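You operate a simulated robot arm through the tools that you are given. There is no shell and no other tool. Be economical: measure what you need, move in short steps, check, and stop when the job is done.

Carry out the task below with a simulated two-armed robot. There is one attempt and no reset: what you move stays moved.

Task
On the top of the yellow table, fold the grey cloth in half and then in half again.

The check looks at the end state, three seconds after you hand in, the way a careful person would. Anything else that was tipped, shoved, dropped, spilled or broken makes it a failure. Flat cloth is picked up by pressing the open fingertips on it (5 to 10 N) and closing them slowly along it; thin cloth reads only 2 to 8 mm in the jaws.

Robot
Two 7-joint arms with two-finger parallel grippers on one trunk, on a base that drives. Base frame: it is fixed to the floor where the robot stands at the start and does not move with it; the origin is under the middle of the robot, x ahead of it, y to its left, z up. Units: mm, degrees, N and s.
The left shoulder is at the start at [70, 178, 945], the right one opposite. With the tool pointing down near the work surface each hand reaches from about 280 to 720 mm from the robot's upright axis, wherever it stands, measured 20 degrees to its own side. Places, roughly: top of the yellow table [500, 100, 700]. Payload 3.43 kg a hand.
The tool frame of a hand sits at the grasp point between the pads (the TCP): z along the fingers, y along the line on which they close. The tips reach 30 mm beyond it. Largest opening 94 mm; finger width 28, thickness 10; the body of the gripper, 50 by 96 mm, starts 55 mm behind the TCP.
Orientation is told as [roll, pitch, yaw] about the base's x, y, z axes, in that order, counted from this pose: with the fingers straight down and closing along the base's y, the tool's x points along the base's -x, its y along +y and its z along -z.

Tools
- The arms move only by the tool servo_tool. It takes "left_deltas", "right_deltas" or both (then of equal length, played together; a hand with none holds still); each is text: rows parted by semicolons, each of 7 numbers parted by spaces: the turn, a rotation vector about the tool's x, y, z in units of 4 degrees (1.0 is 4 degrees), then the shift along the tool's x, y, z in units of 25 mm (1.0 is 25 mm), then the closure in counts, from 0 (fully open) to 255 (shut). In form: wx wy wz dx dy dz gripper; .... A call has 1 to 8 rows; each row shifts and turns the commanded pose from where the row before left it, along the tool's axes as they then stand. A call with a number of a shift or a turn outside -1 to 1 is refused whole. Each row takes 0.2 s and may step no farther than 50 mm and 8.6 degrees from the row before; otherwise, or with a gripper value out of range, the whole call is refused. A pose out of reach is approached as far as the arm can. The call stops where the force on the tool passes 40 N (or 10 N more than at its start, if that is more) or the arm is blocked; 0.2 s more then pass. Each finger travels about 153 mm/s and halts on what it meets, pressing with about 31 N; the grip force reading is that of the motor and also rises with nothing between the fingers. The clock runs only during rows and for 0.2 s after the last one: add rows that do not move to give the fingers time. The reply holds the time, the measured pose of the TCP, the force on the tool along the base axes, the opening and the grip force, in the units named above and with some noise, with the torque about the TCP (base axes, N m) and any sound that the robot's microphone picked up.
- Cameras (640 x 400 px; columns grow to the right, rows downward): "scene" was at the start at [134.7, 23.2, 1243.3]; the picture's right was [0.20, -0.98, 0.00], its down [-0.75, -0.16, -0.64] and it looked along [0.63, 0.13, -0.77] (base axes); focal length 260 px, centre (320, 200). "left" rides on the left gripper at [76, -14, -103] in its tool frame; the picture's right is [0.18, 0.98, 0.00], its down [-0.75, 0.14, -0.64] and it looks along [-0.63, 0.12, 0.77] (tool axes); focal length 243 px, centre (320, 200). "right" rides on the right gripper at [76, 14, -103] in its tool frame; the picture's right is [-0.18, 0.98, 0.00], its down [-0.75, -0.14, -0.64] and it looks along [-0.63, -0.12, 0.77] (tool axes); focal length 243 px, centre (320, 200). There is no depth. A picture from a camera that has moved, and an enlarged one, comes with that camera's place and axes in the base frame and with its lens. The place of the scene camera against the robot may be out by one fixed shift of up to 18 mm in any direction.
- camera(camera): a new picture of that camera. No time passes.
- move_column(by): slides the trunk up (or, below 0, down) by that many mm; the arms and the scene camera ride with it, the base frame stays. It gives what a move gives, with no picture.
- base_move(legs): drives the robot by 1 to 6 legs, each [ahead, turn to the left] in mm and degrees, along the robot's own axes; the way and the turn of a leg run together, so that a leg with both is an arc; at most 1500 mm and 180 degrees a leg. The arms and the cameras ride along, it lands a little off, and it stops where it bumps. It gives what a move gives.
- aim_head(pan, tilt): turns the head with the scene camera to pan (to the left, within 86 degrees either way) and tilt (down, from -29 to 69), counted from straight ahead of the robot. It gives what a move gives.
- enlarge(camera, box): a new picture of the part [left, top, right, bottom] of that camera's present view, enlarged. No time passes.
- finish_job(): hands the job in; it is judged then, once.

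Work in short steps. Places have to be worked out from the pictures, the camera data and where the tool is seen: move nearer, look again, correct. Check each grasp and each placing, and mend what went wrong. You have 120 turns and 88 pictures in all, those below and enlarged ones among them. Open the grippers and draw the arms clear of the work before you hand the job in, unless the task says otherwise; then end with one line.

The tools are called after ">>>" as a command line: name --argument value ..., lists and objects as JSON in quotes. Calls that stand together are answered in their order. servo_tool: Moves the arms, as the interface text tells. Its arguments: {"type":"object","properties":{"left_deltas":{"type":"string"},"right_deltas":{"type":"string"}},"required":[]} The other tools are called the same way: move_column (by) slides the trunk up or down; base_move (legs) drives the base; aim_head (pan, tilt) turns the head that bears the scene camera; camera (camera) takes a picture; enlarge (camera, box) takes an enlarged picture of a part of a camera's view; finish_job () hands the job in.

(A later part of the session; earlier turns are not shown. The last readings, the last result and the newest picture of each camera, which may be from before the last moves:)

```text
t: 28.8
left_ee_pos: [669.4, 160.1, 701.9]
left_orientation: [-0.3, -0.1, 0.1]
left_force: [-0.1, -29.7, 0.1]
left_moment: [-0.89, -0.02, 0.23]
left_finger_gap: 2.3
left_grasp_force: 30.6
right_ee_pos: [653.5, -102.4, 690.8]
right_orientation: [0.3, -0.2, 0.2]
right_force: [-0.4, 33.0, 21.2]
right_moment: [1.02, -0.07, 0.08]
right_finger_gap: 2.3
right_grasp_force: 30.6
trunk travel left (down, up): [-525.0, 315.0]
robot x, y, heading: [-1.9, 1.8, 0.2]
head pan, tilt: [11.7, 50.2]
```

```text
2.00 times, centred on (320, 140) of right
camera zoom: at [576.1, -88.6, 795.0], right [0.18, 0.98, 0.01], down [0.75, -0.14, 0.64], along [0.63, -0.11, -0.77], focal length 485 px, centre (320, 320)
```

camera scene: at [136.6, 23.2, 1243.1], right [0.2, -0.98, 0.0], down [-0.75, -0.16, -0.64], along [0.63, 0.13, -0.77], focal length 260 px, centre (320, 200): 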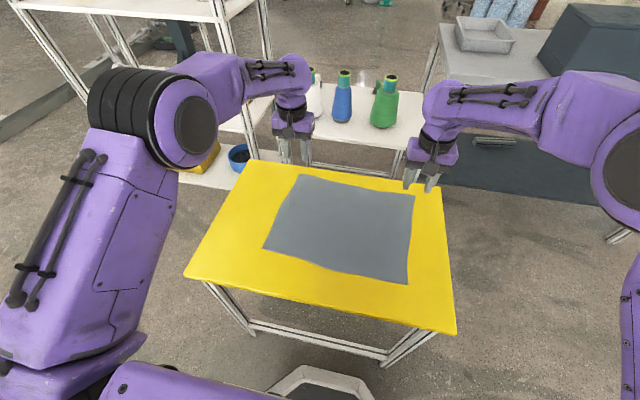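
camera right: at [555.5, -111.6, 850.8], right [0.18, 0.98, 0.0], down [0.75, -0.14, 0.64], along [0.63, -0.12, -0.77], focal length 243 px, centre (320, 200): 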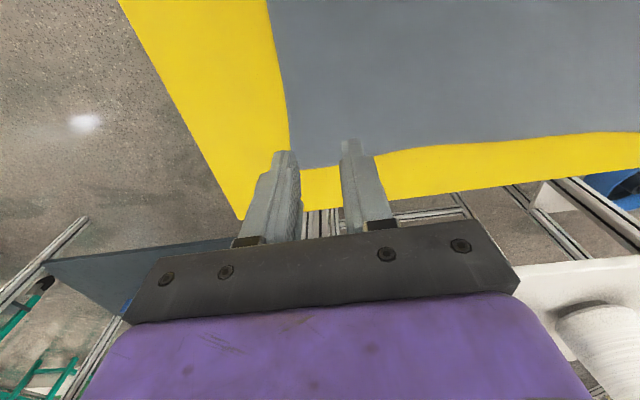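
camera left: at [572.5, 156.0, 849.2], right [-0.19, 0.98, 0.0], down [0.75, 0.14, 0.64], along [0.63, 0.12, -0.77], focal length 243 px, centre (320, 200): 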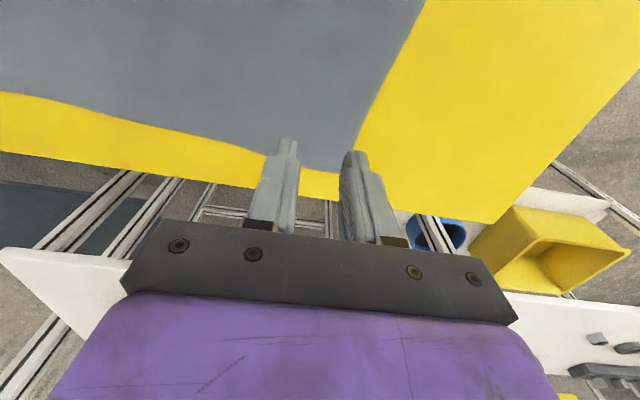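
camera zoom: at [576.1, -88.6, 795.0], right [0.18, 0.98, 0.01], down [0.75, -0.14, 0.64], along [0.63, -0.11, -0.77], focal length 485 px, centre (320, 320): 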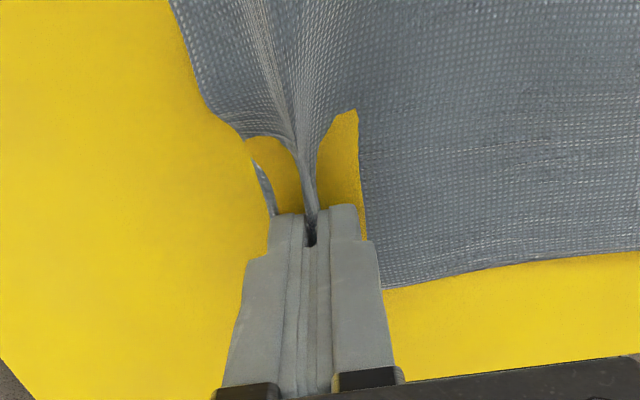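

Both hands now hold cloth (2.3 mm each), and it is taut between them. I relax the tension by bringing the hands together slightly and lift 30 mm.

>>> servo_tool --left_deltas "0 0 0 0 -0.15 -0.1 255;0 0 0 0 -0.1 -0.3 255;0 0 0 0 0 -0.4 255;0 0 0 0 0 -0.3 255" --right_deltas "0 0 0 0 0.15 -0.3 255;0 0 0 0 0.1 -0.4 255;0 0 0 0 0 -0.5 255;0 0 0 0 0 -0.4 255"

>>> camera --camera "scene"

```text
t: 29.8
left_ee_pos: [672.3, 156.0, 726.2]
left_orientation: [0.1, 0.0, 0.1]
left_force: [-0.7, -8.5, -0.1]
left_moment: [-0.26, 0.0, 0.06]
left_finger_gap: 2.3
left_grasp_force: 30.6
right_ee_pos: [654.2, -101.4, 728.5]
right_orientation: [-0.2, 0.0, 0.1]
right_force: [-0.4, 8.5, -0.6]
right_moment: [0.24, -0.02, 0.02]
right_finger_gap: 1.9
right_grasp_force: 31.5
trunk travel left (down, up): [-525.0, 315.0]
robot x, y, heading: [1.4, 3.6, 0.1]
head pan, tilt: [11.7, 50.2]
```

```text
59 pictures are left
camera scene: at [134.3, 23.3, 1243.3], right [0.2, -0.98, 0.0], down [-0.75, -0.16, -0.64], along [0.63, 0.13, -0.77], focal length 260 px, centre (320, 200)
```

scene: 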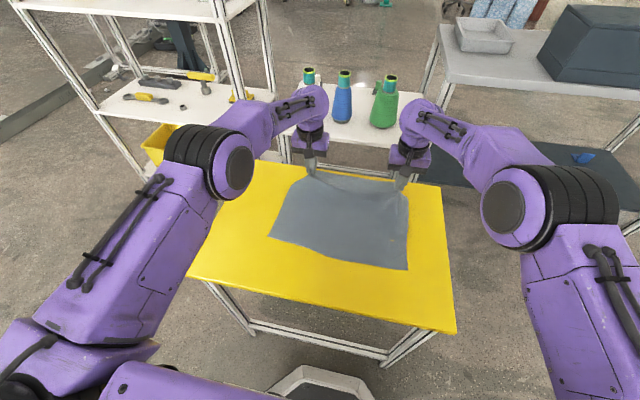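

The cloth slid forward a bit as it lifted: the near corners are now about D(447,213) and C(423,-135). I swing both hands up and back over the fold line in an arc that keeps slack.

>>> servo_tool --left_deltas "0 0 0 0.87 0.04 -0.69 255;0 0 0 0.87 0.04 -0.69 255;0 0 0 0.87 0.04 -0.69 255;0 0 0 0.87 0.04 -0.69 255" --right_deltas "0 0 0 0.87 0.03 -0.69 255;0 0 0 0.87 0.03 -0.69 255;0 0 0 0.87 0.03 -0.69 255;0 0 0 0.87 0.03 -0.69 255"

>>> camera --camera "scene"

```text
t: 30.8
left_ee_pos: [579.7, 160.1, 797.5]
left_orientation: [0.1, -0.1, 0.0]
left_force: [0.1, -7.0, 0.6]
left_moment: [-0.25, -0.01, 0.07]
left_finger_gap: 2.2
left_grasp_force: 31.2
right_ee_pos: [566.0, -96.8, 798.7]
right_orientation: [0.0, 0.0, 0.3]
right_force: [-0.6, 7.2, 0.0]
right_moment: [0.23, -0.02, 0.01]
right_finger_gap: 2.0
right_grasp_force: 30.9
trunk travel left (down, up): [-525.0, 315.0]
robot x, y, heading: [1.8, 0.2, 0.3]
head pan, tilt: [11.7, 50.2]
```

```text
58 pictures are left
camera scene: at [132.5, 23.2, 1243.5], right [0.2, -0.98, 0.0], down [-0.75, -0.16, -0.64], along [0.63, 0.13, -0.77], focal length 260 px, centre (320, 200)
```

scene: 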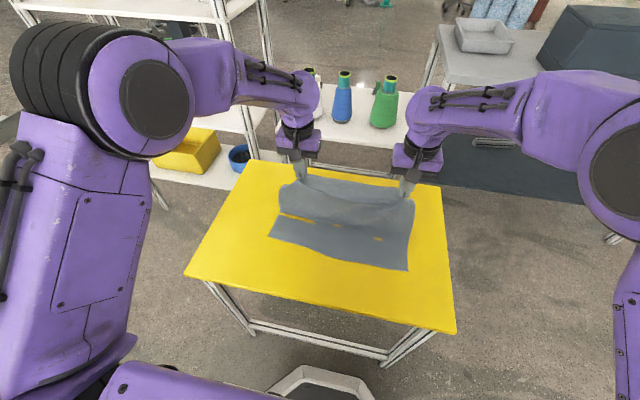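

The near half lies still while the far half hangs from the hands. I continue backward and down, tilting the fingers gradually.

>>> servo_tool --left_deltas "0 -1 0 0.57 0.04 0.19 255;0 -1 0 0.58 0.04 0.148 255;0 -1 0 0.589 0.04 0.107 255;0 -1 0 0.595 0.04 0.066 255;0 -1 0 0.598 0 0.024 255;0 -1 0 0.598 0 -0.018 255" --right_deltas "0 -1 0 0.57 0.02 0.19 255;0 -1 0 0.58 0.02 0.148 255;0 -1 0 0.589 0.02 0.107 255;0 -1 0 0.595 0.02 0.066 255;0 -1 0 0.598 0 0.024 255;0 -1 0 0.598 0 -0.018 255"

>>> camera --camera "scene"

```text
t: 32.2
left_ee_pos: [496.4, 162.1, 766.7]
left_orientation: [0.0, -24.3, 0.1]
left_force: [0.0, -10.9, -0.5]
left_moment: [-0.37, -0.03, -0.05]
left_finger_gap: 2.0
left_grasp_force: 30.9
right_ee_pos: [482.0, -95.5, 768.5]
right_orientation: [0.1, -24.1, 0.2]
right_force: [-0.3, 10.7, -0.8]
right_moment: [0.28, -0.01, 0.14]
right_finger_gap: 2.2
right_grasp_force: 31.0
trunk travel left (down, up): [-525.0, 315.0]
robot x, y, heading: [-0.8, 3.0, 0.0]
head pan, tilt: [11.7, 50.2]
```

```text
57 pictures are left
camera scene: at [133.4, 23.4, 1243.5], right [0.2, -0.98, 0.0], down [-0.75, -0.16, -0.64], along [0.63, 0.13, -0.77], focal length 260 px, centre (320, 200)
```

scene: 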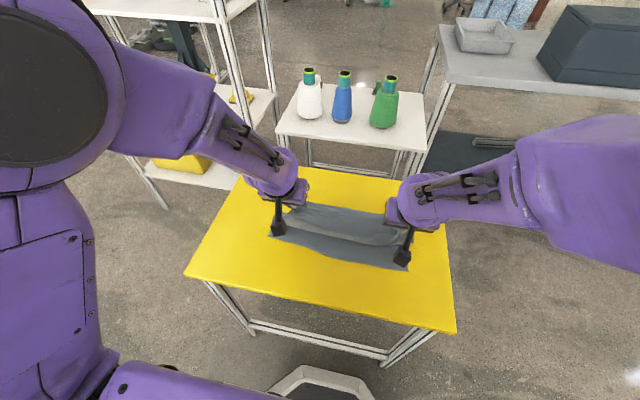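

Good arc. I finish the swing toward the near edge, coming down to just above the lower layer with about 44° of tilt.

>>> servo_tool --left_deltas "0 -1 0 0.544 0.06 0.239 255;0 -1 0 0.56 0.06 0.2 255;0 -1 0 0.572 0.06 0.161 255;0 -1 0 0.582 0 0.121 255;0 -1 0 0.589 0 0.08 255;0 0 0 0 0 0 255" --right_deltas "0 -1 0 0.57 0.06 0.239 255;0 -1 0 0.59 0.06 0.2 255;0 -1 0 0.6 0.06 0.161 255;0 -1 0 0.61 0 0.121 255;0 -1 0 0.615 0 0.08 255;0 0 0 0 0 0 255"

>>> camera --camera "scene"

>>> camera --camera "left"

>>> camera --camera "right"

```text
t: 33.6
left_ee_pos: [453.6, 161.6, 724.3]
left_orientation: [-4.5, -44.9, 4.5]
left_force: [-0.5, 0.6, 0.0]
left_moment: [0.05, 0.03, -0.02]
left_finger_gap: 1.9
left_grasp_force: 30.6
right_ee_pos: [445.5, -83.7, 735.1]
right_orientation: [1.3, -38.1, 0.1]
right_force: [0.3, 0.5, -1.1]
right_moment: [-0.01, -0.02, -0.03]
right_finger_gap: 2.2
right_grasp_force: 31.0
right hand out of reach, approached as far as the arm can: row 2, 3, 4
trunk travel left (down, up): [-525.0, 315.0]
robot x, y, heading: [-5.6, 1.7, 0.1]
head pan, tilt: [11.7, 50.2]
```

```text
56 pictures are left
camera scene: at [134.7, 23.2, 1243.3], right [0.2, -0.98, 0.0], down [-0.75, -0.16, -0.64], along [0.63, 0.13, -0.77], focal length 260 px, centre (320, 200)
```

scene: 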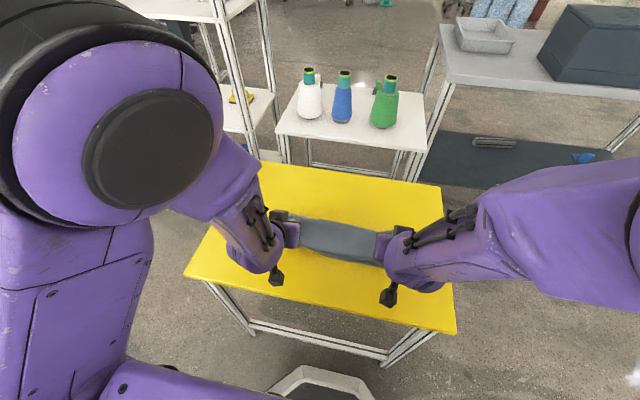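

```text
55 pictures are left
camera left: at [326.6, 145.6, 742.6], right [-0.15, 0.97, -0.19], down [0.07, 0.2, 0.98], along [0.99, 0.14, -0.1], focal length 243 px, centre (320, 200)
```

left: 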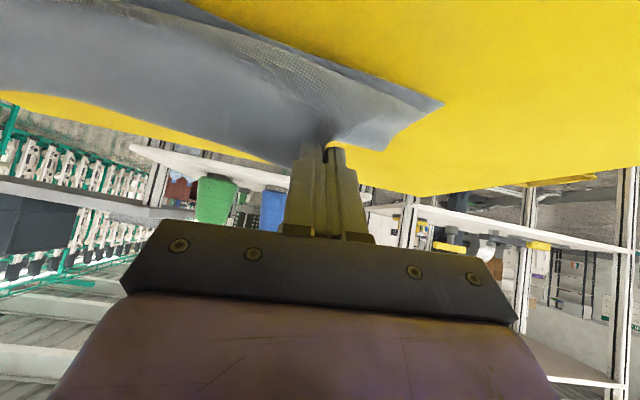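

```text
54 pictures are left
camera right: at [322.1, -71.3, 769.4], right [0.13, 0.98, 0.13], down [0.2, -0.16, 0.97], along [0.97, -0.1, -0.21], focal length 243 px, centre (320, 200)
```

right: 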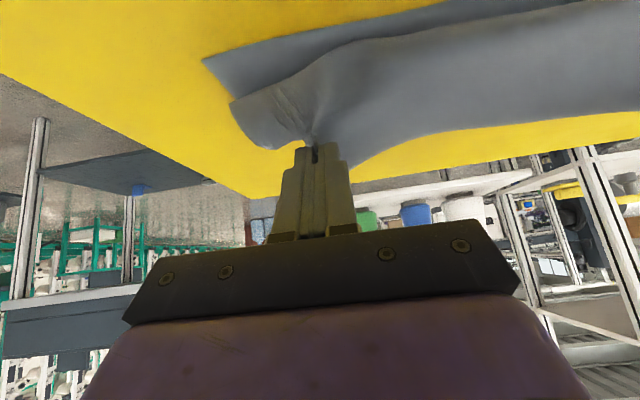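

The right wrist hit its limit with that tilt. I'll reduce the tilt on both hands, which should let them reach the commanded places, and spread the hands slightly in y.

>>> servo_tool --left_deltas "0 1 0 0 0.2 0 255;0 1 0 0 0.2 0 255;0 1 0 0 0.2 0 255;0 1 0 0 0 0 255;0 0 0 0 0 0 255" --right_deltas "0 1 0 0 0 0 255;0 1 0 0 0 0 255;0 1 0 0 -0.1 0 255;0 1 0 0 -0.1 0 255;0 0 0 0 0 0 255"

```text
t: 34.8
left_ee_pos: [448.4, 181.4, 711.0]
left_orientation: [-0.1, -27.9, 0.1]
left_force: [1.1, -20.1, 3.8]
left_moment: [-0.59, -0.08, -0.16]
left_finger_gap: 1.9
left_grasp_force: 30.7
right_ee_pos: [450.1, -77.9, 745.9]
right_orientation: [4.0, -22.8, -1.1]
right_force: [-0.4, 19.8, -2.9]
right_moment: [0.49, 0.04, 0.32]
right_finger_gap: 1.9
right_grasp_force: 31.0
right hand out of reach, approached as far as the arm can: row 3
trunk travel left (down, up): [-525.0, 315.0]
robot x, y, heading: [-1.4, -0.4, -0.2]
head pan, tilt: [11.7, 50.2]
```

The right hand is still held off target. I undo more of its tilt and ease the left back a little to relax the tension.

>>> servo_tool --left_deltas "0 0 0 0 -0.2 0 255;0 0 0 0 0 0 255;0 0 0 0 0 0 255;0 0 0 0 0 0 255;0 0 0 0 0 0 255" --right_deltas "0 1 0 0 0 0 255;0 1 0 0 0 0 255;0 1 0 0 0 0 255;0 1 0 0 0 0 255;0 0 0 0 0 0 255"

>>> camera --camera "right"

```text
t: 36.0
left_ee_pos: [448.5, 176.2, 712.6]
left_orientation: [0.0, -28.0, 0.0]
left_force: [-0.1, -20.4, 2.0]
left_moment: [-0.71, 0.0, -0.17]
left_finger_gap: 2.2
left_grasp_force: 31.2
right_ee_pos: [445.1, -83.5, 735.2]
right_orientation: [1.4, -6.1, 0.6]
right_force: [-0.5, 20.2, -2.6]
right_moment: [0.67, 0.02, 0.09]
right_finger_gap: 1.9
right_grasp_force: 31.6
trunk travel left (down, up): [-525.0, 315.0]
robot x, y, heading: [1.7, 1.3, -0.0]
head pan, tilt: [11.7, 50.2]
```

```text
53 pictures are left
camera right: at [358.4, -72.3, 830.8], right [0.17, 0.98, 0.04], down [0.68, -0.15, 0.71], along [0.71, -0.09, -0.7], focal length 243 px, centre (320, 200)
```

right: 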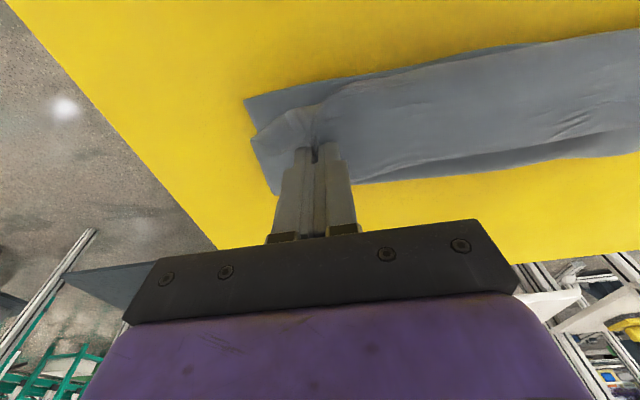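

The fold is taking shape. I wait a few rows to see whether the right hand settles toward its commanded pose.

>>> servo_tool --left_deltas "0 0 0 0 -0.2 0 255;0 0 0 0 0 0 255;0 0 0 0 0 0 255;0 0 0 0 0 0 255" --right_deltas "0 0 0 0 0 0.2 255;0 0 0 0 0 0.2 255;0 0 0 0 0 0.2 255;0 0 0 0 0 0 255"

```text
t: 37.0
left_ee_pos: [448.7, 172.0, 712.0]
left_orientation: [0.1, -28.1, 0.1]
left_force: [-0.2, -8.1, 0.5]
left_moment: [-0.22, -0.02, -0.03]
left_finger_gap: 2.0
left_grasp_force: 30.7
right_ee_pos: [449.2, -85.1, 721.5]
right_orientation: [1.5, -6.3, 0.4]
right_force: [-0.3, 7.7, -0.8]
right_moment: [0.19, 0.02, 0.03]
right_finger_gap: 2.1
right_grasp_force: 31.1
trunk travel left (down, up): [-525.0, 315.0]
robot x, y, heading: [0.3, 5.8, 0.1]
head pan, tilt: [11.7, 50.2]
```

Command tracking is restored and tension is down to 8 N. I do the final small placement, lowering both to just above the lower layer and moving the right hand 13 mm nearer.

>>> servo_tool --left_deltas "0 0 0 0.023 0.1 0.214 255;0 0 0 0.023 0.1 0.214 255;0 0 0 0 0 0 255" --right_deltas "0 0 0 0.288 0.08 0.25 255;0 0 0 0.288 0.08 0.25 255;0 0 0 0 0 0 255"

>>> camera --camera "left"

>>> camera --camera "right"

```text
t: 37.8
left_ee_pos: [451.9, 176.9, 701.8]
left_orientation: [0.0, -27.9, 0.0]
left_force: [-1.0, -10.8, 0.1]
left_moment: [-0.34, 0.04, -0.08]
left_finger_gap: 1.8
left_grasp_force: 31.1
right_ee_pos: [435.2, -81.2, 708.6]
right_orientation: [2.1, -6.0, -0.2]
right_force: [0.1, 10.3, -0.5]
right_moment: [0.37, -0.01, 0.03]
right_finger_gap: 1.8
right_grasp_force: 30.6
trunk travel left (down, up): [-525.0, 315.0]
robot x, y, heading: [-1.6, 0.0, 0.0]
head pan, tilt: [11.7, 50.2]
```

```text
52 pictures are left
camera left: at [336.3, 161.6, 756.5], right [-0.16, 0.98, -0.09], down [0.36, 0.14, 0.92], along [0.92, 0.12, -0.38], focal length 243 px, centre (320, 200)
```

left: 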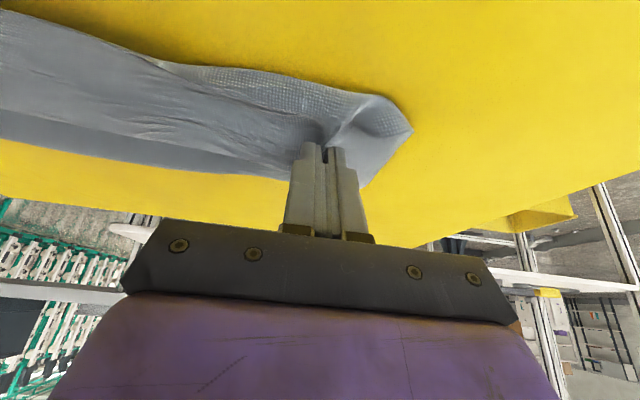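

```text
51 pictures are left
camera right: at [348.2, -69.3, 804.5], right [0.18, 0.98, 0.05], down [0.68, -0.17, 0.71], along [0.71, -0.09, -0.7], focal length 243 px, centre (320, 200)
```

right: 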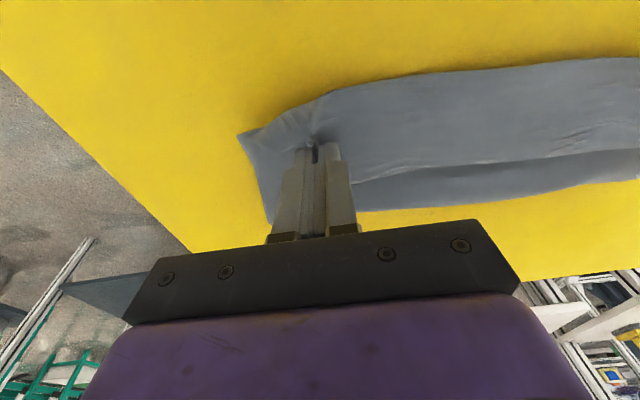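

The upper layer now covers the lower one to about the near edge. I open both grippers gently and look at how it settles.

>>> servo_tool --left_deltas "0 0 0 0 0 0.1 255;0 0 0 0 0 0 225;0 0 0 0 0 0 200;0 0 0 0 0 0 170;0 0 0 0 0 0 150;0 0 0 0 0 0 150" --right_deltas "0 0 0 0 0 0.2 255;0 0 0 0 0 0 225;0 0 0 0 0 0 200;0 0 0 0 0 0 170;0 0 0 0 0 0 150;0 0 0 0 0 0 150"

>>> camera --camera "left"

>>> camera --camera "right"

```text
t: 39.2
left_ee_pos: [451.9, 176.2, 699.6]
left_orientation: [0.0, -28.0, 0.0]
left_force: [0.0, -0.7, 0.5]
left_moment: [-0.01, 0.04, 0.0]
left_finger_gap: 38.6
left_grasp_force: 0.0
right_ee_pos: [436.5, -80.5, 706.4]
right_orientation: [2.2, -6.3, -0.1]
right_force: [0.3, -0.2, -1.2]
right_moment: [-0.01, -0.01, 0.01]
right_finger_gap: 38.5
right_grasp_force: 0.1
trunk travel left (down, up): [-525.0, 315.0]
robot x, y, heading: [-1.4, 2.0, -0.0]
head pan, tilt: [11.7, 50.2]
```

```text
50 pictures are left
camera left: at [337.2, 161.2, 754.6], right [-0.16, 0.98, -0.09], down [0.36, 0.14, 0.92], along [0.92, 0.12, -0.38], focal length 243 px, centre (320, 200)
```

left: 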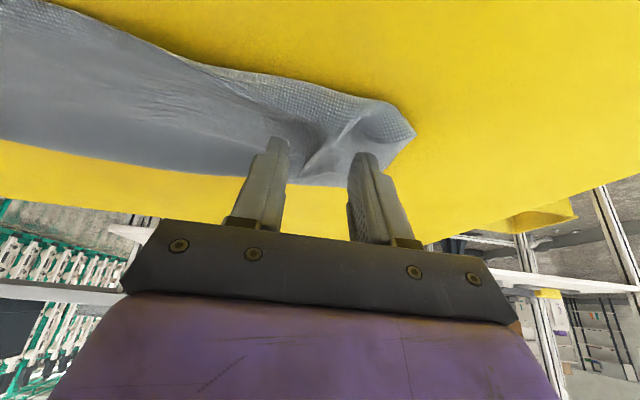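

```text
49 pictures are left
camera right: at [349.2, -69.4, 801.5], right [0.18, 0.98, 0.06], down [0.68, -0.17, 0.72], along [0.71, -0.09, -0.7], focal length 243 px, centre (320, 200)
```

right: 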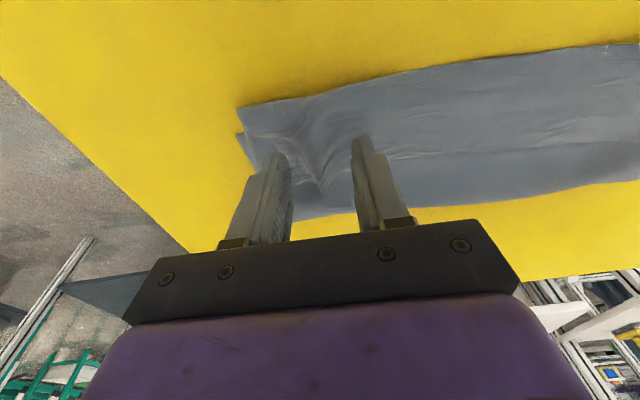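

Released. I raise both hands straight up and move them outward to view the result.

>>> servo_tool --left_deltas "0 0 0 -0.375 0 -0.706 150;0 0 0 -0.375 0 -0.706 150;0 1 0 -0.375 0 -0.706 150;0 1 0 -0.375 0 -0.706 150;0 1 0 -0.2 0.5 -0.706 150;0 1 0 0 1 0 150;0 1 0 0 1 0 150;0 1 0 0 1 0 150" --right_deltas "0 0 0 -0.08 0 -0.795 150;0 0 0 -0.08 0 -0.795 150;0 0.5 0 -0.08 0 -0.795 150;0 0.5 0 -0.08 0 -0.795 150;0 0.5 0 -0.08 -0.5 -0.795 150;0 0 0 0 -1 0 150;0 0 0 0 -1 0 150;0 0 0 0 -1 0 150"

>>> camera --camera "scene"

>>> camera --camera "left"

>>> camera --camera "right"

```text
t: 41.0
left_ee_pos: [453.5, 264.1, 797.5]
left_orientation: [-0.1, -4.0, 0.1]
left_force: [-0.4, 0.0, -0.3]
left_moment: [-0.01, 0.02, -0.02]
left_finger_gap: 38.7
left_grasp_force: 0.0
right_ee_pos: [436.7, -170.7, 797.0]
right_orientation: [0.9, 0.0, 0.9]
right_force: [0.7, 1.1, -0.1]
right_moment: [0.02, 0.02, 0.0]
right_finger_gap: 38.8
right_grasp_force: 0.0
trunk travel left (down, up): [-525.0, 315.0]
robot x, y, heading: [-0.5, -2.2, 0.0]
head pan, tilt: [11.7, 50.2]
```

```text
48 pictures are left
camera scene: at [135.1, 23.4, 1243.2], right [0.2, -0.98, 0.0], down [-0.75, -0.16, -0.64], along [0.63, 0.13, -0.77], focal length 260 px, centre (320, 200)
```

scene: 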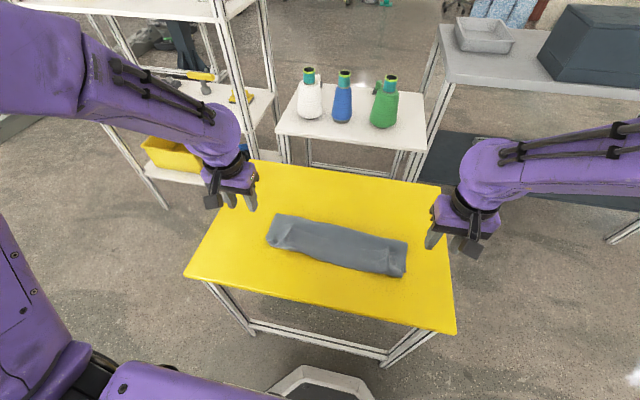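

```text
47 pictures are left
camera left: at [369.6, 249.7, 893.9], right [-0.18, 0.98, -0.01], down [0.71, 0.14, 0.69], along [0.68, 0.12, -0.72], focal length 243 px, centre (320, 200)
```

left: 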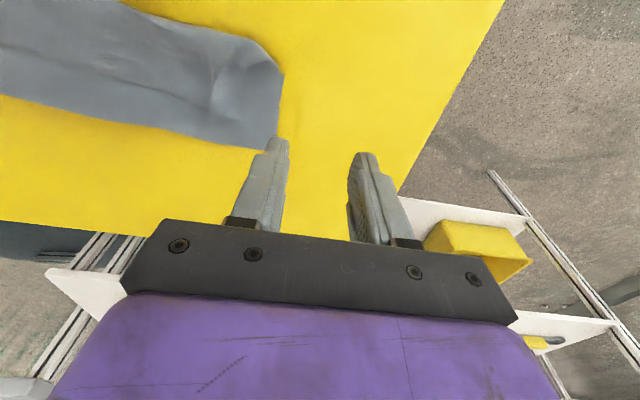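

```text
46 pictures are left
camera right: at [359.5, -158.7, 901.3], right [0.17, 0.99, 0.02], down [0.76, -0.14, 0.64], along [0.63, -0.1, -0.77], focal length 243 px, centre (320, 200)
```

right: 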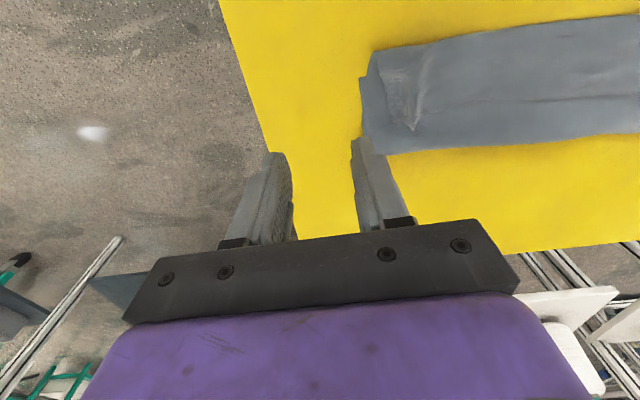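

>>> enlarge --camera "scene" --box '[256, 200, 416, 300]'

```text
4.00 times, centred on (336, 250) of scene
camera zoom: at [135.1, 23.4, 1243.2], right [0.2, -0.98, 0.0], down [-0.75, -0.16, -0.64], along [0.63, 0.13, -0.77], focal length 1038 px, centre (256, 0)
```

zoom: 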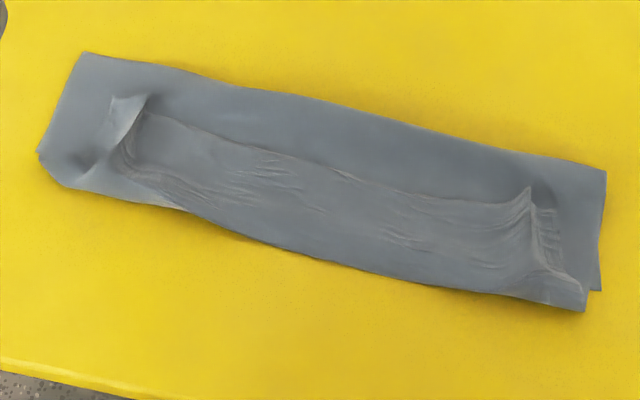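

The upper layer rolled back: its free edge lies on top about mid-strip, so this fold isn't clean. I'll grab the standing ridges near that edge, unfold the cloth flat and redo the fold with a better grip, starting by hovering over the ridges.

>>> servo_tool --left_deltas "0 1 0 -0.22 -0.99 0.37 90;0 0 0 -0.22 -0.99 0.37 90;0 0 0 -0.22 -0.99 0.37 90;0 0 0 -0.22 -0.99 0.37 90;0 0 0 0 0 0 90" --right_deltas "0 0 0 -0.23 0.86 0.37 90;0 0 0 -0.23 0.86 0.37 90;0 0 0 -0.23 0.86 0.37 90;0 0 0 -0.23 0.86 0.37 90;0 0 0 0 0 0 90"

>>> camera --camera "left"

>>> camera --camera "right"

```text
t: 42.2
left_ee_pos: [475.7, 164.3, 762.5]
left_orientation: [0.0, 0.0, 0.2]
left_force: [1.0, -0.3, 0.5]
left_moment: [0.0, -0.02, 0.0]
left_finger_gap: 60.7
left_grasp_force: 0.0
right_ee_pos: [457.9, -83.4, 763.3]
right_orientation: [1.1, 0.0, 0.8]
right_force: [-0.3, 1.5, 0.2]
right_moment: [0.02, 0.05, -0.01]
right_finger_gap: 60.6
right_grasp_force: 0.1
trunk travel left (down, up): [-525.0, 315.0]
robot x, y, heading: [1.8, 3.4, -0.2]
head pan, tilt: [11.7, 50.2]
```

```text
44 pictures are left
camera left: at [398.4, 149.6, 864.5], right [-0.19, 0.98, 0.0], down [0.75, 0.14, 0.64], along [0.63, 0.12, -0.77], focal length 243 px, centre (320, 200)
```

left: 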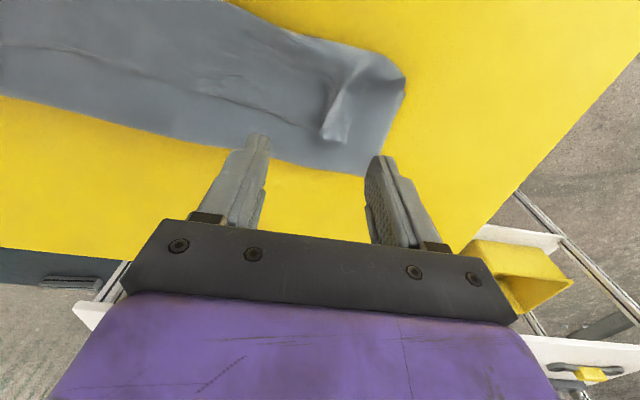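

```text
43 pictures are left
camera right: at [383.0, -71.5, 867.4], right [0.17, 0.98, 0.02], down [0.75, -0.14, 0.64], along [0.63, -0.1, -0.77], focal length 243 px, centre (320, 200)
```

right: 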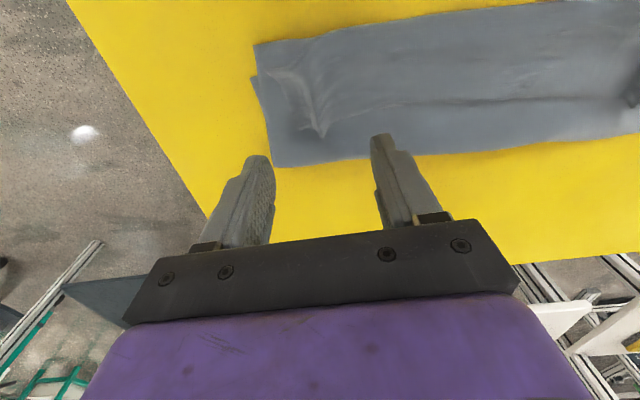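

The ridges are clear: left around (477,175), right around (461,-88). I descend on them with the fingers straddling each ridge.

>>> servo_tool --left_deltas "0 0 0 -0.02 0.22 0.6 133;0 0 0 -0.02 0.22 0.6 133;0 0 0 0 0 0.6 133;0 0 0 0 0 0.5 133;0 0 0 0 0 0.2 133;0 0 0 0 0 0 133" --right_deltas "0 0 0 -0.06 -0.1 0.6 133;0 0 0 -0.06 -0.1 0.6 133;0 0 0 0 0 0.6 133;0 0 0 0 0 0.5 133;0 0 0 0 0 0.2 133;0 0 0 0 0 0 133"

>>> camera --camera "left"

>>> camera --camera "right"

```text
t: 43.6
left_ee_pos: [476.8, 174.8, 698.9]
left_orientation: [0.0, 0.1, 0.2]
left_force: [-0.7, -0.3, 0.8]
left_moment: [0.01, 0.0, -0.02]
left_finger_gap: 44.8
left_grasp_force: 0.1
right_ee_pos: [463.5, -87.9, 700.6]
right_orientation: [0.9, 0.0, 0.8]
right_force: [0.1, 0.0, -1.1]
right_moment: [0.03, 0.02, 0.0]
right_finger_gap: 45.0
right_grasp_force: 0.1
trunk travel left (down, up): [-525.0, 315.0]
robot x, y, heading: [-0.5, -3.4, -0.0]
head pan, tilt: [11.7, 50.2]
```

```text
42 pictures are left
camera left: at [399.8, 160.4, 801.5], right [-0.19, 0.98, 0.0], down [0.75, 0.14, 0.64], along [0.63, 0.12, -0.77], focal length 243 px, centre (320, 200)
```

left: 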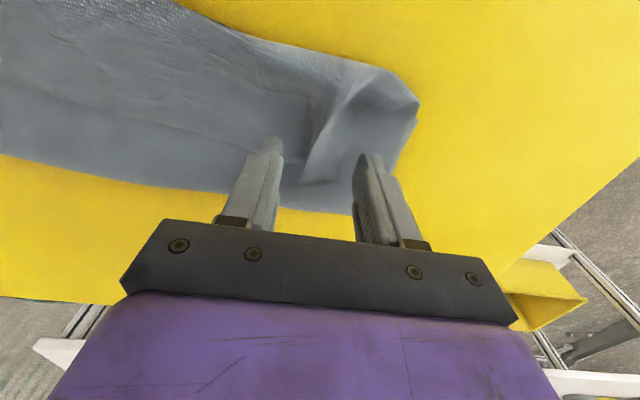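

```text
41 pictures are left
camera right: at [385.9, -76.0, 804.7], right [0.17, 0.99, 0.02], down [0.75, -0.14, 0.64], along [0.63, -0.1, -0.77], focal length 243 px, centre (320, 200)
```

right: 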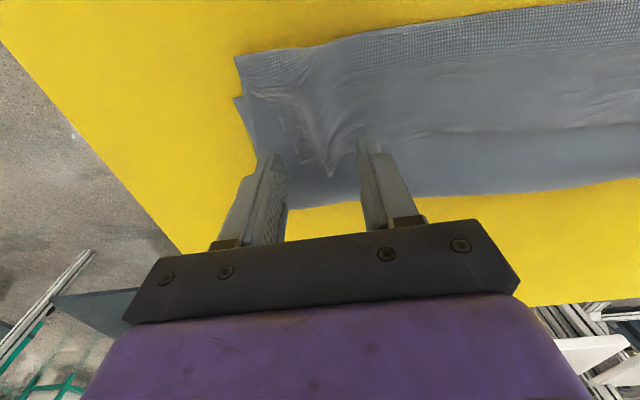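

The fingers straddle the ridges just above the stack. I lower about 3 mm and close slowly.

>>> servo_tool --left_deltas "0 0 0 0 0 0.1 140;0 0 0 0 0 0 155;0 0 0 0 0 0 170;0 0 0 0 0 0 185;0 0 0 0 0 0 200;0 0 0 0 0 0 220;0 0 0 0 0 0 240;0 0 0 0 0 0 255" --right_deltas "0 0 0 0 0 0.16 140;0 0 0 0 0 0 155;0 0 0 0 0 0 170;0 0 0 0 0 0 185;0 0 0 0 0 0 200;0 0 0 0 0 0 220;0 0 0 0 0 0 240;0 0 0 0 0 0 255"

>>> servo_tool --left_deltas "0 0 0 0 0 0 255;0 0 0 0 0 -0.4 255;0 0 0 0 0 -0.8 255;0 0 0 0 0 -0.8 255;0 0 0 0 0 -0.8 255" --right_deltas "0 0 0 0 0 0 255;0 0 0 0 0 -0.4 255;0 0 0 0 0 -0.8 255;0 0 0 0 0 -0.8 255;0 0 0 0 0 -0.8 255"

>>> camera --camera "scene"

```text
t: 45.4
left_ee_pos: [476.0, 173.4, 696.6]
left_orientation: [0.0, 0.0, 0.1]
left_force: [-1.1, -17.5, 0.4]
left_moment: [-0.59, 0.05, 0.21]
left_finger_gap: 2.1
left_grasp_force: 31.4
right_ee_pos: [462.7, -86.2, 697.4]
right_orientation: [1.3, -0.1, 0.7]
right_force: [2.1, 18.4, 0.6]
right_moment: [0.6, 0.0, -0.27]
right_finger_gap: 2.1
right_grasp_force: 30.9
trunk travel left (down, up): [-525.0, 315.0]
robot x, y, heading: [-2.3, -2.3, 0.2]
head pan, tilt: [11.7, 50.2]
```

```text
t: 46.6
left_ee_pos: [477.0, 172.0, 768.3]
left_orientation: [0.0, -0.1, 0.0]
left_force: [-1.7, -21.9, 0.1]
left_moment: [-0.72, 0.04, 0.2]
left_finger_gap: 2.3
left_grasp_force: 31.0
right_ee_pos: [460.5, -87.4, 768.5]
right_orientation: [1.0, -0.1, 0.7]
right_force: [2.7, 21.0, -0.9]
right_moment: [0.69, -0.08, -0.35]
right_finger_gap: 2.2
right_grasp_force: 30.6
trunk travel left (down, up): [-525.0, 315.0]
robot x, y, heading: [-3.3, 2.2, -0.3]
head pan, tilt: [11.7, 50.2]
```

```text
40 pictures are left
camera scene: at [133.6, 23.1, 1243.4], right [0.2, -0.98, 0.0], down [-0.75, -0.16, -0.64], along [0.63, 0.13, -0.77], focal length 260 px, centre (320, 200)
```

scene: 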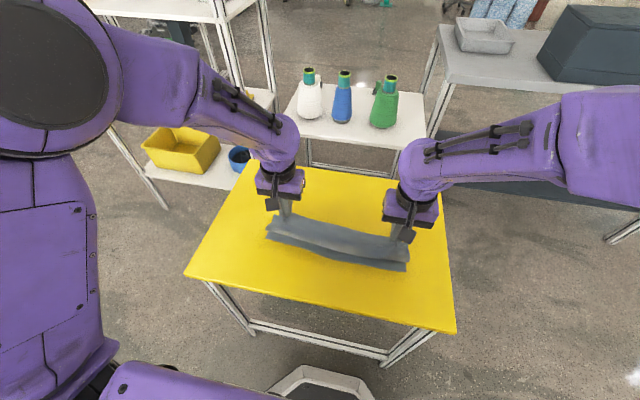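

Both ridges are held again. I carry the free edge up and back out to the far side to lay the cloth flat.

>>> servo_tool --left_deltas "0 0 0 -0.83 -0.1 -0.62 255;0 0 0 -0.83 0 -0.62 255;0 0 0 -0.83 0 -0.62 255;0 0 0 -0.83 0 -0.62 255;0 0 0 -0.93 0 0.8 255;0 0 0 -0.93 0 0.8 255;0 0 0 -0.93 0 0.8 255" --right_deltas "0 0 0 -0.83 0.1 -0.62 255;0 0 0 -0.83 0 -0.62 255;0 0 0 -0.83 0 -0.62 255;0 0 0 -0.83 0 -0.62 255;0 0 0 -0.93 0 0.8 255;0 0 0 -0.93 0 0.8 255;0 0 0 -0.93 0 0.8 255"

>>> servo_tool --left_deltas "0 0 0 -0.75 0 0.7 255;0 0 0 -0.75 0 0.7 255;0 0 0 -0.75 0 0.7 255;0 0 0 0 0 0 255" --right_deltas "0 0 0 -0.75 0 0.7 255;0 0 0 -0.75 0 0.7 255;0 0 0 -0.75 0 0.7 255;0 0 0 0 0 0 255"

>>> camera --camera "scene"

```text
t: 48.2
left_ee_pos: [630.7, 174.8, 765.0]
left_orientation: [0.0, 0.2, 0.1]
left_force: [-0.7, -13.5, 0.2]
left_moment: [-0.44, 0.09, 0.16]
left_finger_gap: 2.2
left_grasp_force: 31.1
right_ee_pos: [617.6, -83.1, 766.3]
right_orientation: [1.1, 0.2, 0.7]
right_force: [1.5, 13.5, -1.2]
right_moment: [0.45, -0.02, -0.2]
right_finger_gap: 2.1
right_grasp_force: 30.7
trunk travel left (down, up): [-525.0, 315.0]
robot x, y, heading: [0.5, 5.3, 0.2]
head pan, tilt: [11.7, 50.2]
```

```text
t: 49.2
left_ee_pos: [685.2, 175.2, 716.6]
left_orientation: [0.0, -0.1, 0.1]
left_force: [0.0, -9.4, 0.3]
left_moment: [-0.31, 0.04, 0.11]
left_finger_gap: 1.9
left_grasp_force: 31.4
right_ee_pos: [668.9, -82.5, 717.0]
right_orientation: [1.0, -0.1, 0.7]
right_force: [0.8, 9.4, 0.8]
right_moment: [0.32, -0.03, -0.15]
right_finger_gap: 2.2
right_grasp_force: 30.7
trunk travel left (down, up): [-525.0, 315.0]
robot x, y, heading: [0.8, 1.2, -0.2]
head pan, tilt: [11.7, 50.2]
```

```text
39 pictures are left
camera scene: at [132.9, 23.2, 1243.5], right [0.2, -0.98, 0.0], down [-0.75, -0.16, -0.64], along [0.63, 0.13, -0.77], focal length 260 px, centre (320, 200)
```

scene: 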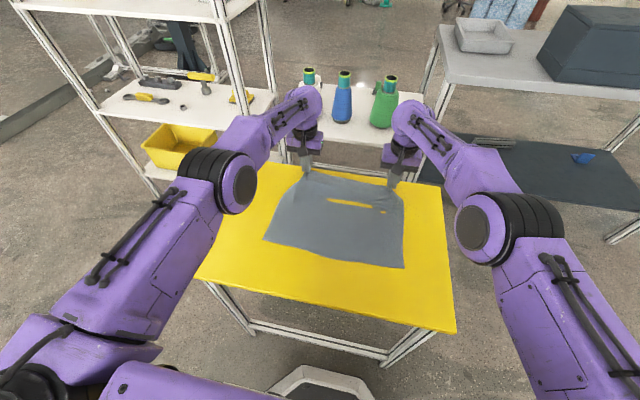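

The cloth is unfolded cleanly. I lower to just above the table, release, and raise the hands.

>>> servo_tool --left_deltas "0 0 0 0 0 0.3 255;0 0 0 0 0 0.35 255;0 0 0 0 0 0 220;0 0 0 0 0 0 150;0 0 0 0 0 0 150;0 0 0 0 0 -0.8 150;0 0 0 0 0 -0.8 150;0 0 0 0 0 -0.8 150" --right_deltas "0 0 0 0 0 0.3 255;0 0 0 0 0 0.35 255;0 0 0 0 0 0 220;0 0 0 0 0 0 150;0 0 0 0 0 0 150;0 0 0 0 0 -0.8 150;0 0 0 0 0 -0.8 150;0 0 0 0 0 -0.8 150"

>>> servo_tool --left_deltas "0 0 1 0 0 -0.6 100;0 0 1 0 0 -0.6 100;0 0 1 0 0 -0.6 100;0 0 1 0 0 0 100;0 0 1 0 0 0 100;0 0 1 0 0 0 100;0 0 1 0 0 0 100;0 0 1 0 0 0 100" --right_deltas "0 0 -1 0 0 -0.6 100;0 0 -1 0 0 -0.6 100;0 0 -1 0 0 -0.6 100;0 0 -1 0 0 0 100;0 0 -1 0 0 0 100;0 0 -1 0 0 0 100;0 0 -1 0 0 0 100;0 0 -1 0 0 0 100"

>>> servo_tool --left_deltas "0 0 1 0 0 0 100;0 0 1 0 0 0 100;0 0 1 0 0 0 100;0 0 1 0 0 0 100;0 0 1 0 0 0 100;0 0 1 0 0 0 100;0 0 1 0 0 0 100;0 0 1 0 0 0 100" --right_deltas "0 0 -1 0 0 0 100;0 0 -1 0 0 0 100;0 0 -1 0 0 0 100;0 0 -1 0 0 0 100;0 0 -1 0 0 0 100;0 0 -1 0 0 0 100;0 0 -1 0 0 0 100;0 0 -1 0 0 0 100"

>>> camera --camera "scene"

```text
t: 51.0
left_ee_pos: [685.2, 172.9, 759.3]
left_orientation: [-0.1, 0.1, 0.1]
left_force: [-0.5, 0.4, -0.1]
left_moment: [-0.02, -0.02, 0.03]
left_finger_gap: 38.7
left_grasp_force: 0.1
right_ee_pos: [671.0, -82.8, 761.0]
right_orientation: [1.0, -0.1, 0.8]
right_force: [0.2, -0.8, -0.5]
right_moment: [0.01, -0.01, 0.01]
right_finger_gap: 38.2
right_grasp_force: 0.1
trunk travel left (down, up): [-525.0, 315.0]
robot x, y, heading: [-1.5, 3.2, 0.0]
head pan, tilt: [11.7, 50.2]
```

```text
t: 52.8
left_ee_pos: [685.8, 172.9, 804.3]
left_orientation: [0.0, 0.0, -32.0]
left_force: [-0.6, 0.7, 0.4]
left_moment: [0.01, 0.0, 0.02]
left_finger_gap: 57.1
left_grasp_force: 0.1
right_ee_pos: [671.1, -83.0, 805.6]
right_orientation: [0.8, -0.6, 32.7]
right_force: [0.4, 0.6, -0.7]
right_moment: [0.01, 0.02, -0.01]
right_finger_gap: 57.5
right_grasp_force: 0.1
trunk travel left (down, up): [-525.0, 315.0]
robot x, y, heading: [-2.1, 1.5, -0.1]
head pan, tilt: [11.7, 50.2]
```

```text
t: 54.6
left_ee_pos: [686.4, 174.1, 805.1]
left_orientation: [-0.1, 0.0, -64.1]
left_force: [-0.3, -0.1, -0.8]
left_moment: [0.03, 0.01, 0.01]
left_finger_gap: 57.1
left_grasp_force: 0.0
right_ee_pos: [671.4, -84.3, 805.9]
right_orientation: [0.4, -0.9, 64.7]
right_force: [-0.7, -0.1, -0.8]
right_moment: [0.01, 0.02, -0.01]
right_finger_gap: 56.9
right_grasp_force: 0.0
trunk travel left (down, up): [-525.0, 315.0]
robot x, y, heading: [2.1, 1.0, -0.0]
head pan, tilt: [11.7, 50.2]
```

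```text
38 pictures are left
camera scene: at [134.8, 23.3, 1243.3], right [0.2, -0.98, 0.0], down [-0.75, -0.16, -0.64], along [0.63, 0.13, -0.77], focal length 260 px, centre (320, 200)
```

scene: 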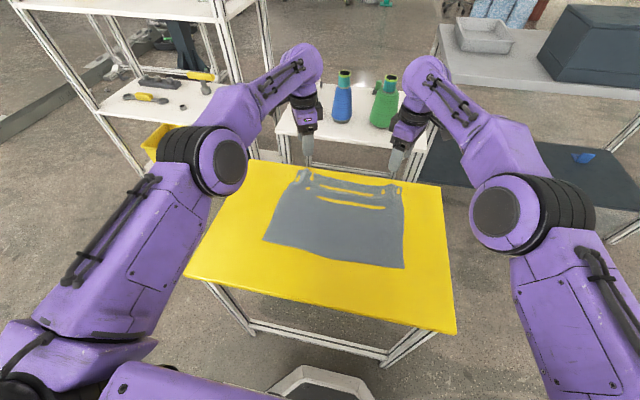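

Yawing the hands works. I complete the turn to 90° and look at the far edge from the hand cameras.

>>> servo_tool --left_deltas "0 0 1 0 0 0 100;0 0 1 0 0 0 100;0 0 1 0 0 0 100;0 0 1 0 0 0 100;0 0 1 0 0 0 100;0 0 1 0 0 0 100;0 0 0.5 0 0 0 100;0 0 0 0 0 0 100" --right_deltas "0 0 -1 0 0 0 100;0 0 -1 0 0 0 100;0 0 -1 0 0 0 100;0 0 -1 0 0 0 100;0 0 -1 0 0 0 100;0 0 -1 0 0 0 100;0 0 -0.4 0 0 0 100;0 0 0 0 0 0 100"

>>> camera --camera "left"

>>> camera --camera "right"

```text
t: 56.4
left_ee_pos: [687.8, 173.2, 805.5]
left_orientation: [0.0, 0.0, -89.9]
left_force: [-0.6, 0.2, -0.4]
left_moment: [0.01, -0.02, -0.02]
left_finger_gap: 57.0
left_grasp_force: 0.1
right_ee_pos: [671.5, -84.4, 805.1]
right_orientation: [-0.1, -0.9, 90.4]
right_force: [0.5, 0.1, -0.3]
right_moment: [0.0, -0.01, 0.03]
right_finger_gap: 56.8
right_grasp_force: 0.0
trunk travel left (down, up): [-525.0, 315.0]
robot x, y, heading: [3.0, 0.6, 0.0]
head pan, tilt: [11.7, 50.2]
```

```text
37 pictures are left
camera left: at [671.5, 249.7, 907.0], right [0.98, 0.18, 0.0], down [0.14, -0.75, 0.64], along [0.12, -0.63, -0.77], focal length 243 px, centre (320, 200)
```

left: 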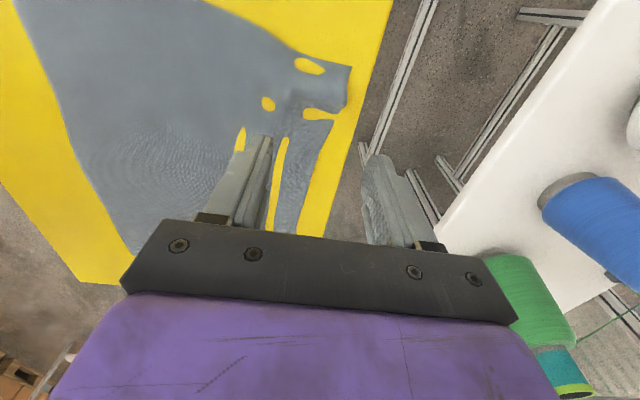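

```text
36 pictures are left
camera right: at [656.9, -161.3, 908.3], right [-0.98, 0.18, 0.0], down [0.14, 0.74, 0.66], along [0.11, 0.65, -0.76], focal length 243 px, centre (320, 200)
```

right: 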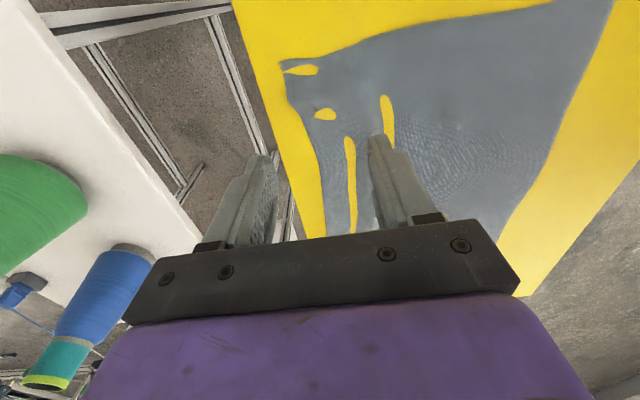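

With yaw at ±90° the fingers now close across the edge. The far edge is at x≈702 on the left (corner y≈207) and x≈692 on the right (corner y≈-118). I lower with the outer finger just beyond the edge on bare table.

>>> servo_tool --left_deltas "0 0 0 0.136 0 0.8 145;0 0 0 0.136 0 0.8 145;0 0 0 0.136 0 0.8 145;0 0 0 0.136 0 0.8 145;0 0 0 0.136 0 0.7 145;0 0 0 0 0 0 145" --right_deltas "0 0 0 0.136 -0.056 0.8 145;0 0 0 0.136 -0.056 0.8 145;0 0 0 0.136 -0.056 0.8 145;0 0 0 0.136 -0.056 0.8 145;0 0 0 0.136 -0.056 0.7 145;0 0 0 0 0 0 145"

>>> camera --camera "left"

>>> camera --camera "right"

```text
t: 57.8
left_ee_pos: [685.5, 190.8, 706.5]
left_orientation: [0.0, 0.0, -89.9]
left_force: [-1.1, 0.7, 0.3]
left_moment: [-0.01, -0.01, -0.01]
left_finger_gap: 40.8
left_grasp_force: 0.1
right_ee_pos: [677.1, -99.8, 707.8]
right_orientation: [-0.2, -1.1, 90.3]
right_force: [0.3, 1.1, -0.1]
right_moment: [-0.02, -0.01, 0.0]
right_finger_gap: 40.3
right_grasp_force: 0.1
trunk travel left (down, up): [-525.0, 315.0]
robot x, y, heading: [-0.5, 1.6, 0.2]
head pan, tilt: [11.7, 50.2]
```

```text
35 pictures are left
camera left: at [670.1, 266.7, 809.8], right [0.98, 0.19, 0.0], down [0.14, -0.75, 0.64], along [0.12, -0.63, -0.77], focal length 243 px, centre (320, 200)
```

left: 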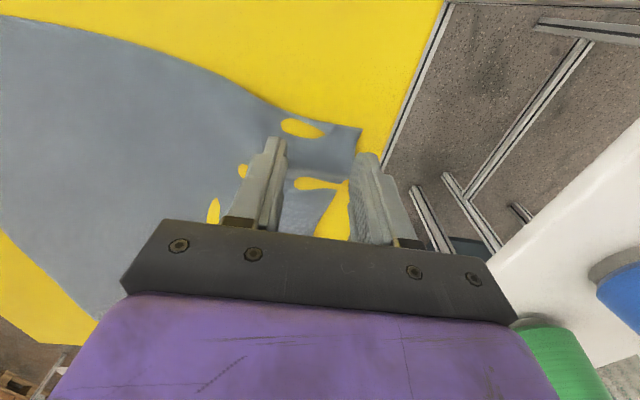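

```text
34 pictures are left
camera right: at [663.1, -177.5, 810.0], right [-0.98, 0.18, 0.0], down [0.14, 0.74, 0.66], along [0.12, 0.64, -0.76], focal length 243 px, centre (320, 200)
```

right: 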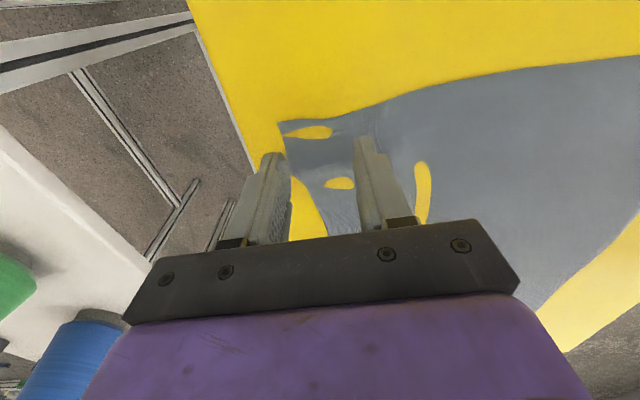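

The outer fingers need about 8 mm more in +x to clear the edge. I shift both and lower to near contact.

>>> servo_tool --left_deltas "0 0 0 0 0.32 0.1 145;0 0 0 0 0 0.3 145;0 0 0 0 0 0.1 145;0 0 0 0 0 0 145" --right_deltas "0 0 0 0 -0.28 0.1 145;0 0 0 0 0 0.3 145;0 0 0 0 0 0.15 145;0 0 0 0 0 0 145"

>>> servo_tool --left_deltas "0 0 0 0 0 0.08 145;0 0 0 0 0 0.06 145;0 0 0 0 0 0 145" --right_deltas "0 0 0 0 0 0.08 145;0 0 0 0 0 0.06 145;0 0 0 0 0 0 145"

```text
t: 58.8
left_ee_pos: [691.4, 191.6, 695.4]
left_orientation: [0.0, 0.0, -89.8]
left_force: [0.8, -0.3, 1.0]
left_moment: [0.0, 0.0, -0.04]
left_finger_gap: 40.5
left_grasp_force: 0.0
right_ee_pos: [677.8, -99.8, 697.0]
right_orientation: [-0.1, -1.0, 90.3]
right_force: [0.2, 0.3, 0.4]
right_moment: [-0.07, 0.0, -0.02]
right_finger_gap: 40.4
right_grasp_force: 0.1
right hand out of reach, approached as far as the arm can: row 1
trunk travel left (down, up): [-525.0, 315.0]
robot x, y, heading: [3.5, 2.5, -0.0]
head pan, tilt: [11.7, 50.2]
```

```text
t: 59.6
left_ee_pos: [690.3, 191.6, 692.5]
left_orientation: [0.0, 0.0, -89.9]
left_force: [0.1, -0.2, -0.1]
left_moment: [-0.02, 0.01, 0.0]
left_finger_gap: 40.4
left_grasp_force: 0.1
left hand out of reach, approached as far as the arm can: row 2
right_ee_pos: [678.3, -100.3, 693.5]
right_orientation: [0.0, -0.9, 90.4]
right_force: [-0.1, -0.5, 0.4]
right_moment: [0.02, -0.04, -0.01]
right_finger_gap: 40.7
right_grasp_force: 0.0
trunk travel left (down, up): [-525.0, 315.0]
robot x, y, heading: [-2.4, 2.2, 0.0]
head pan, tilt: [11.7, 50.2]
```

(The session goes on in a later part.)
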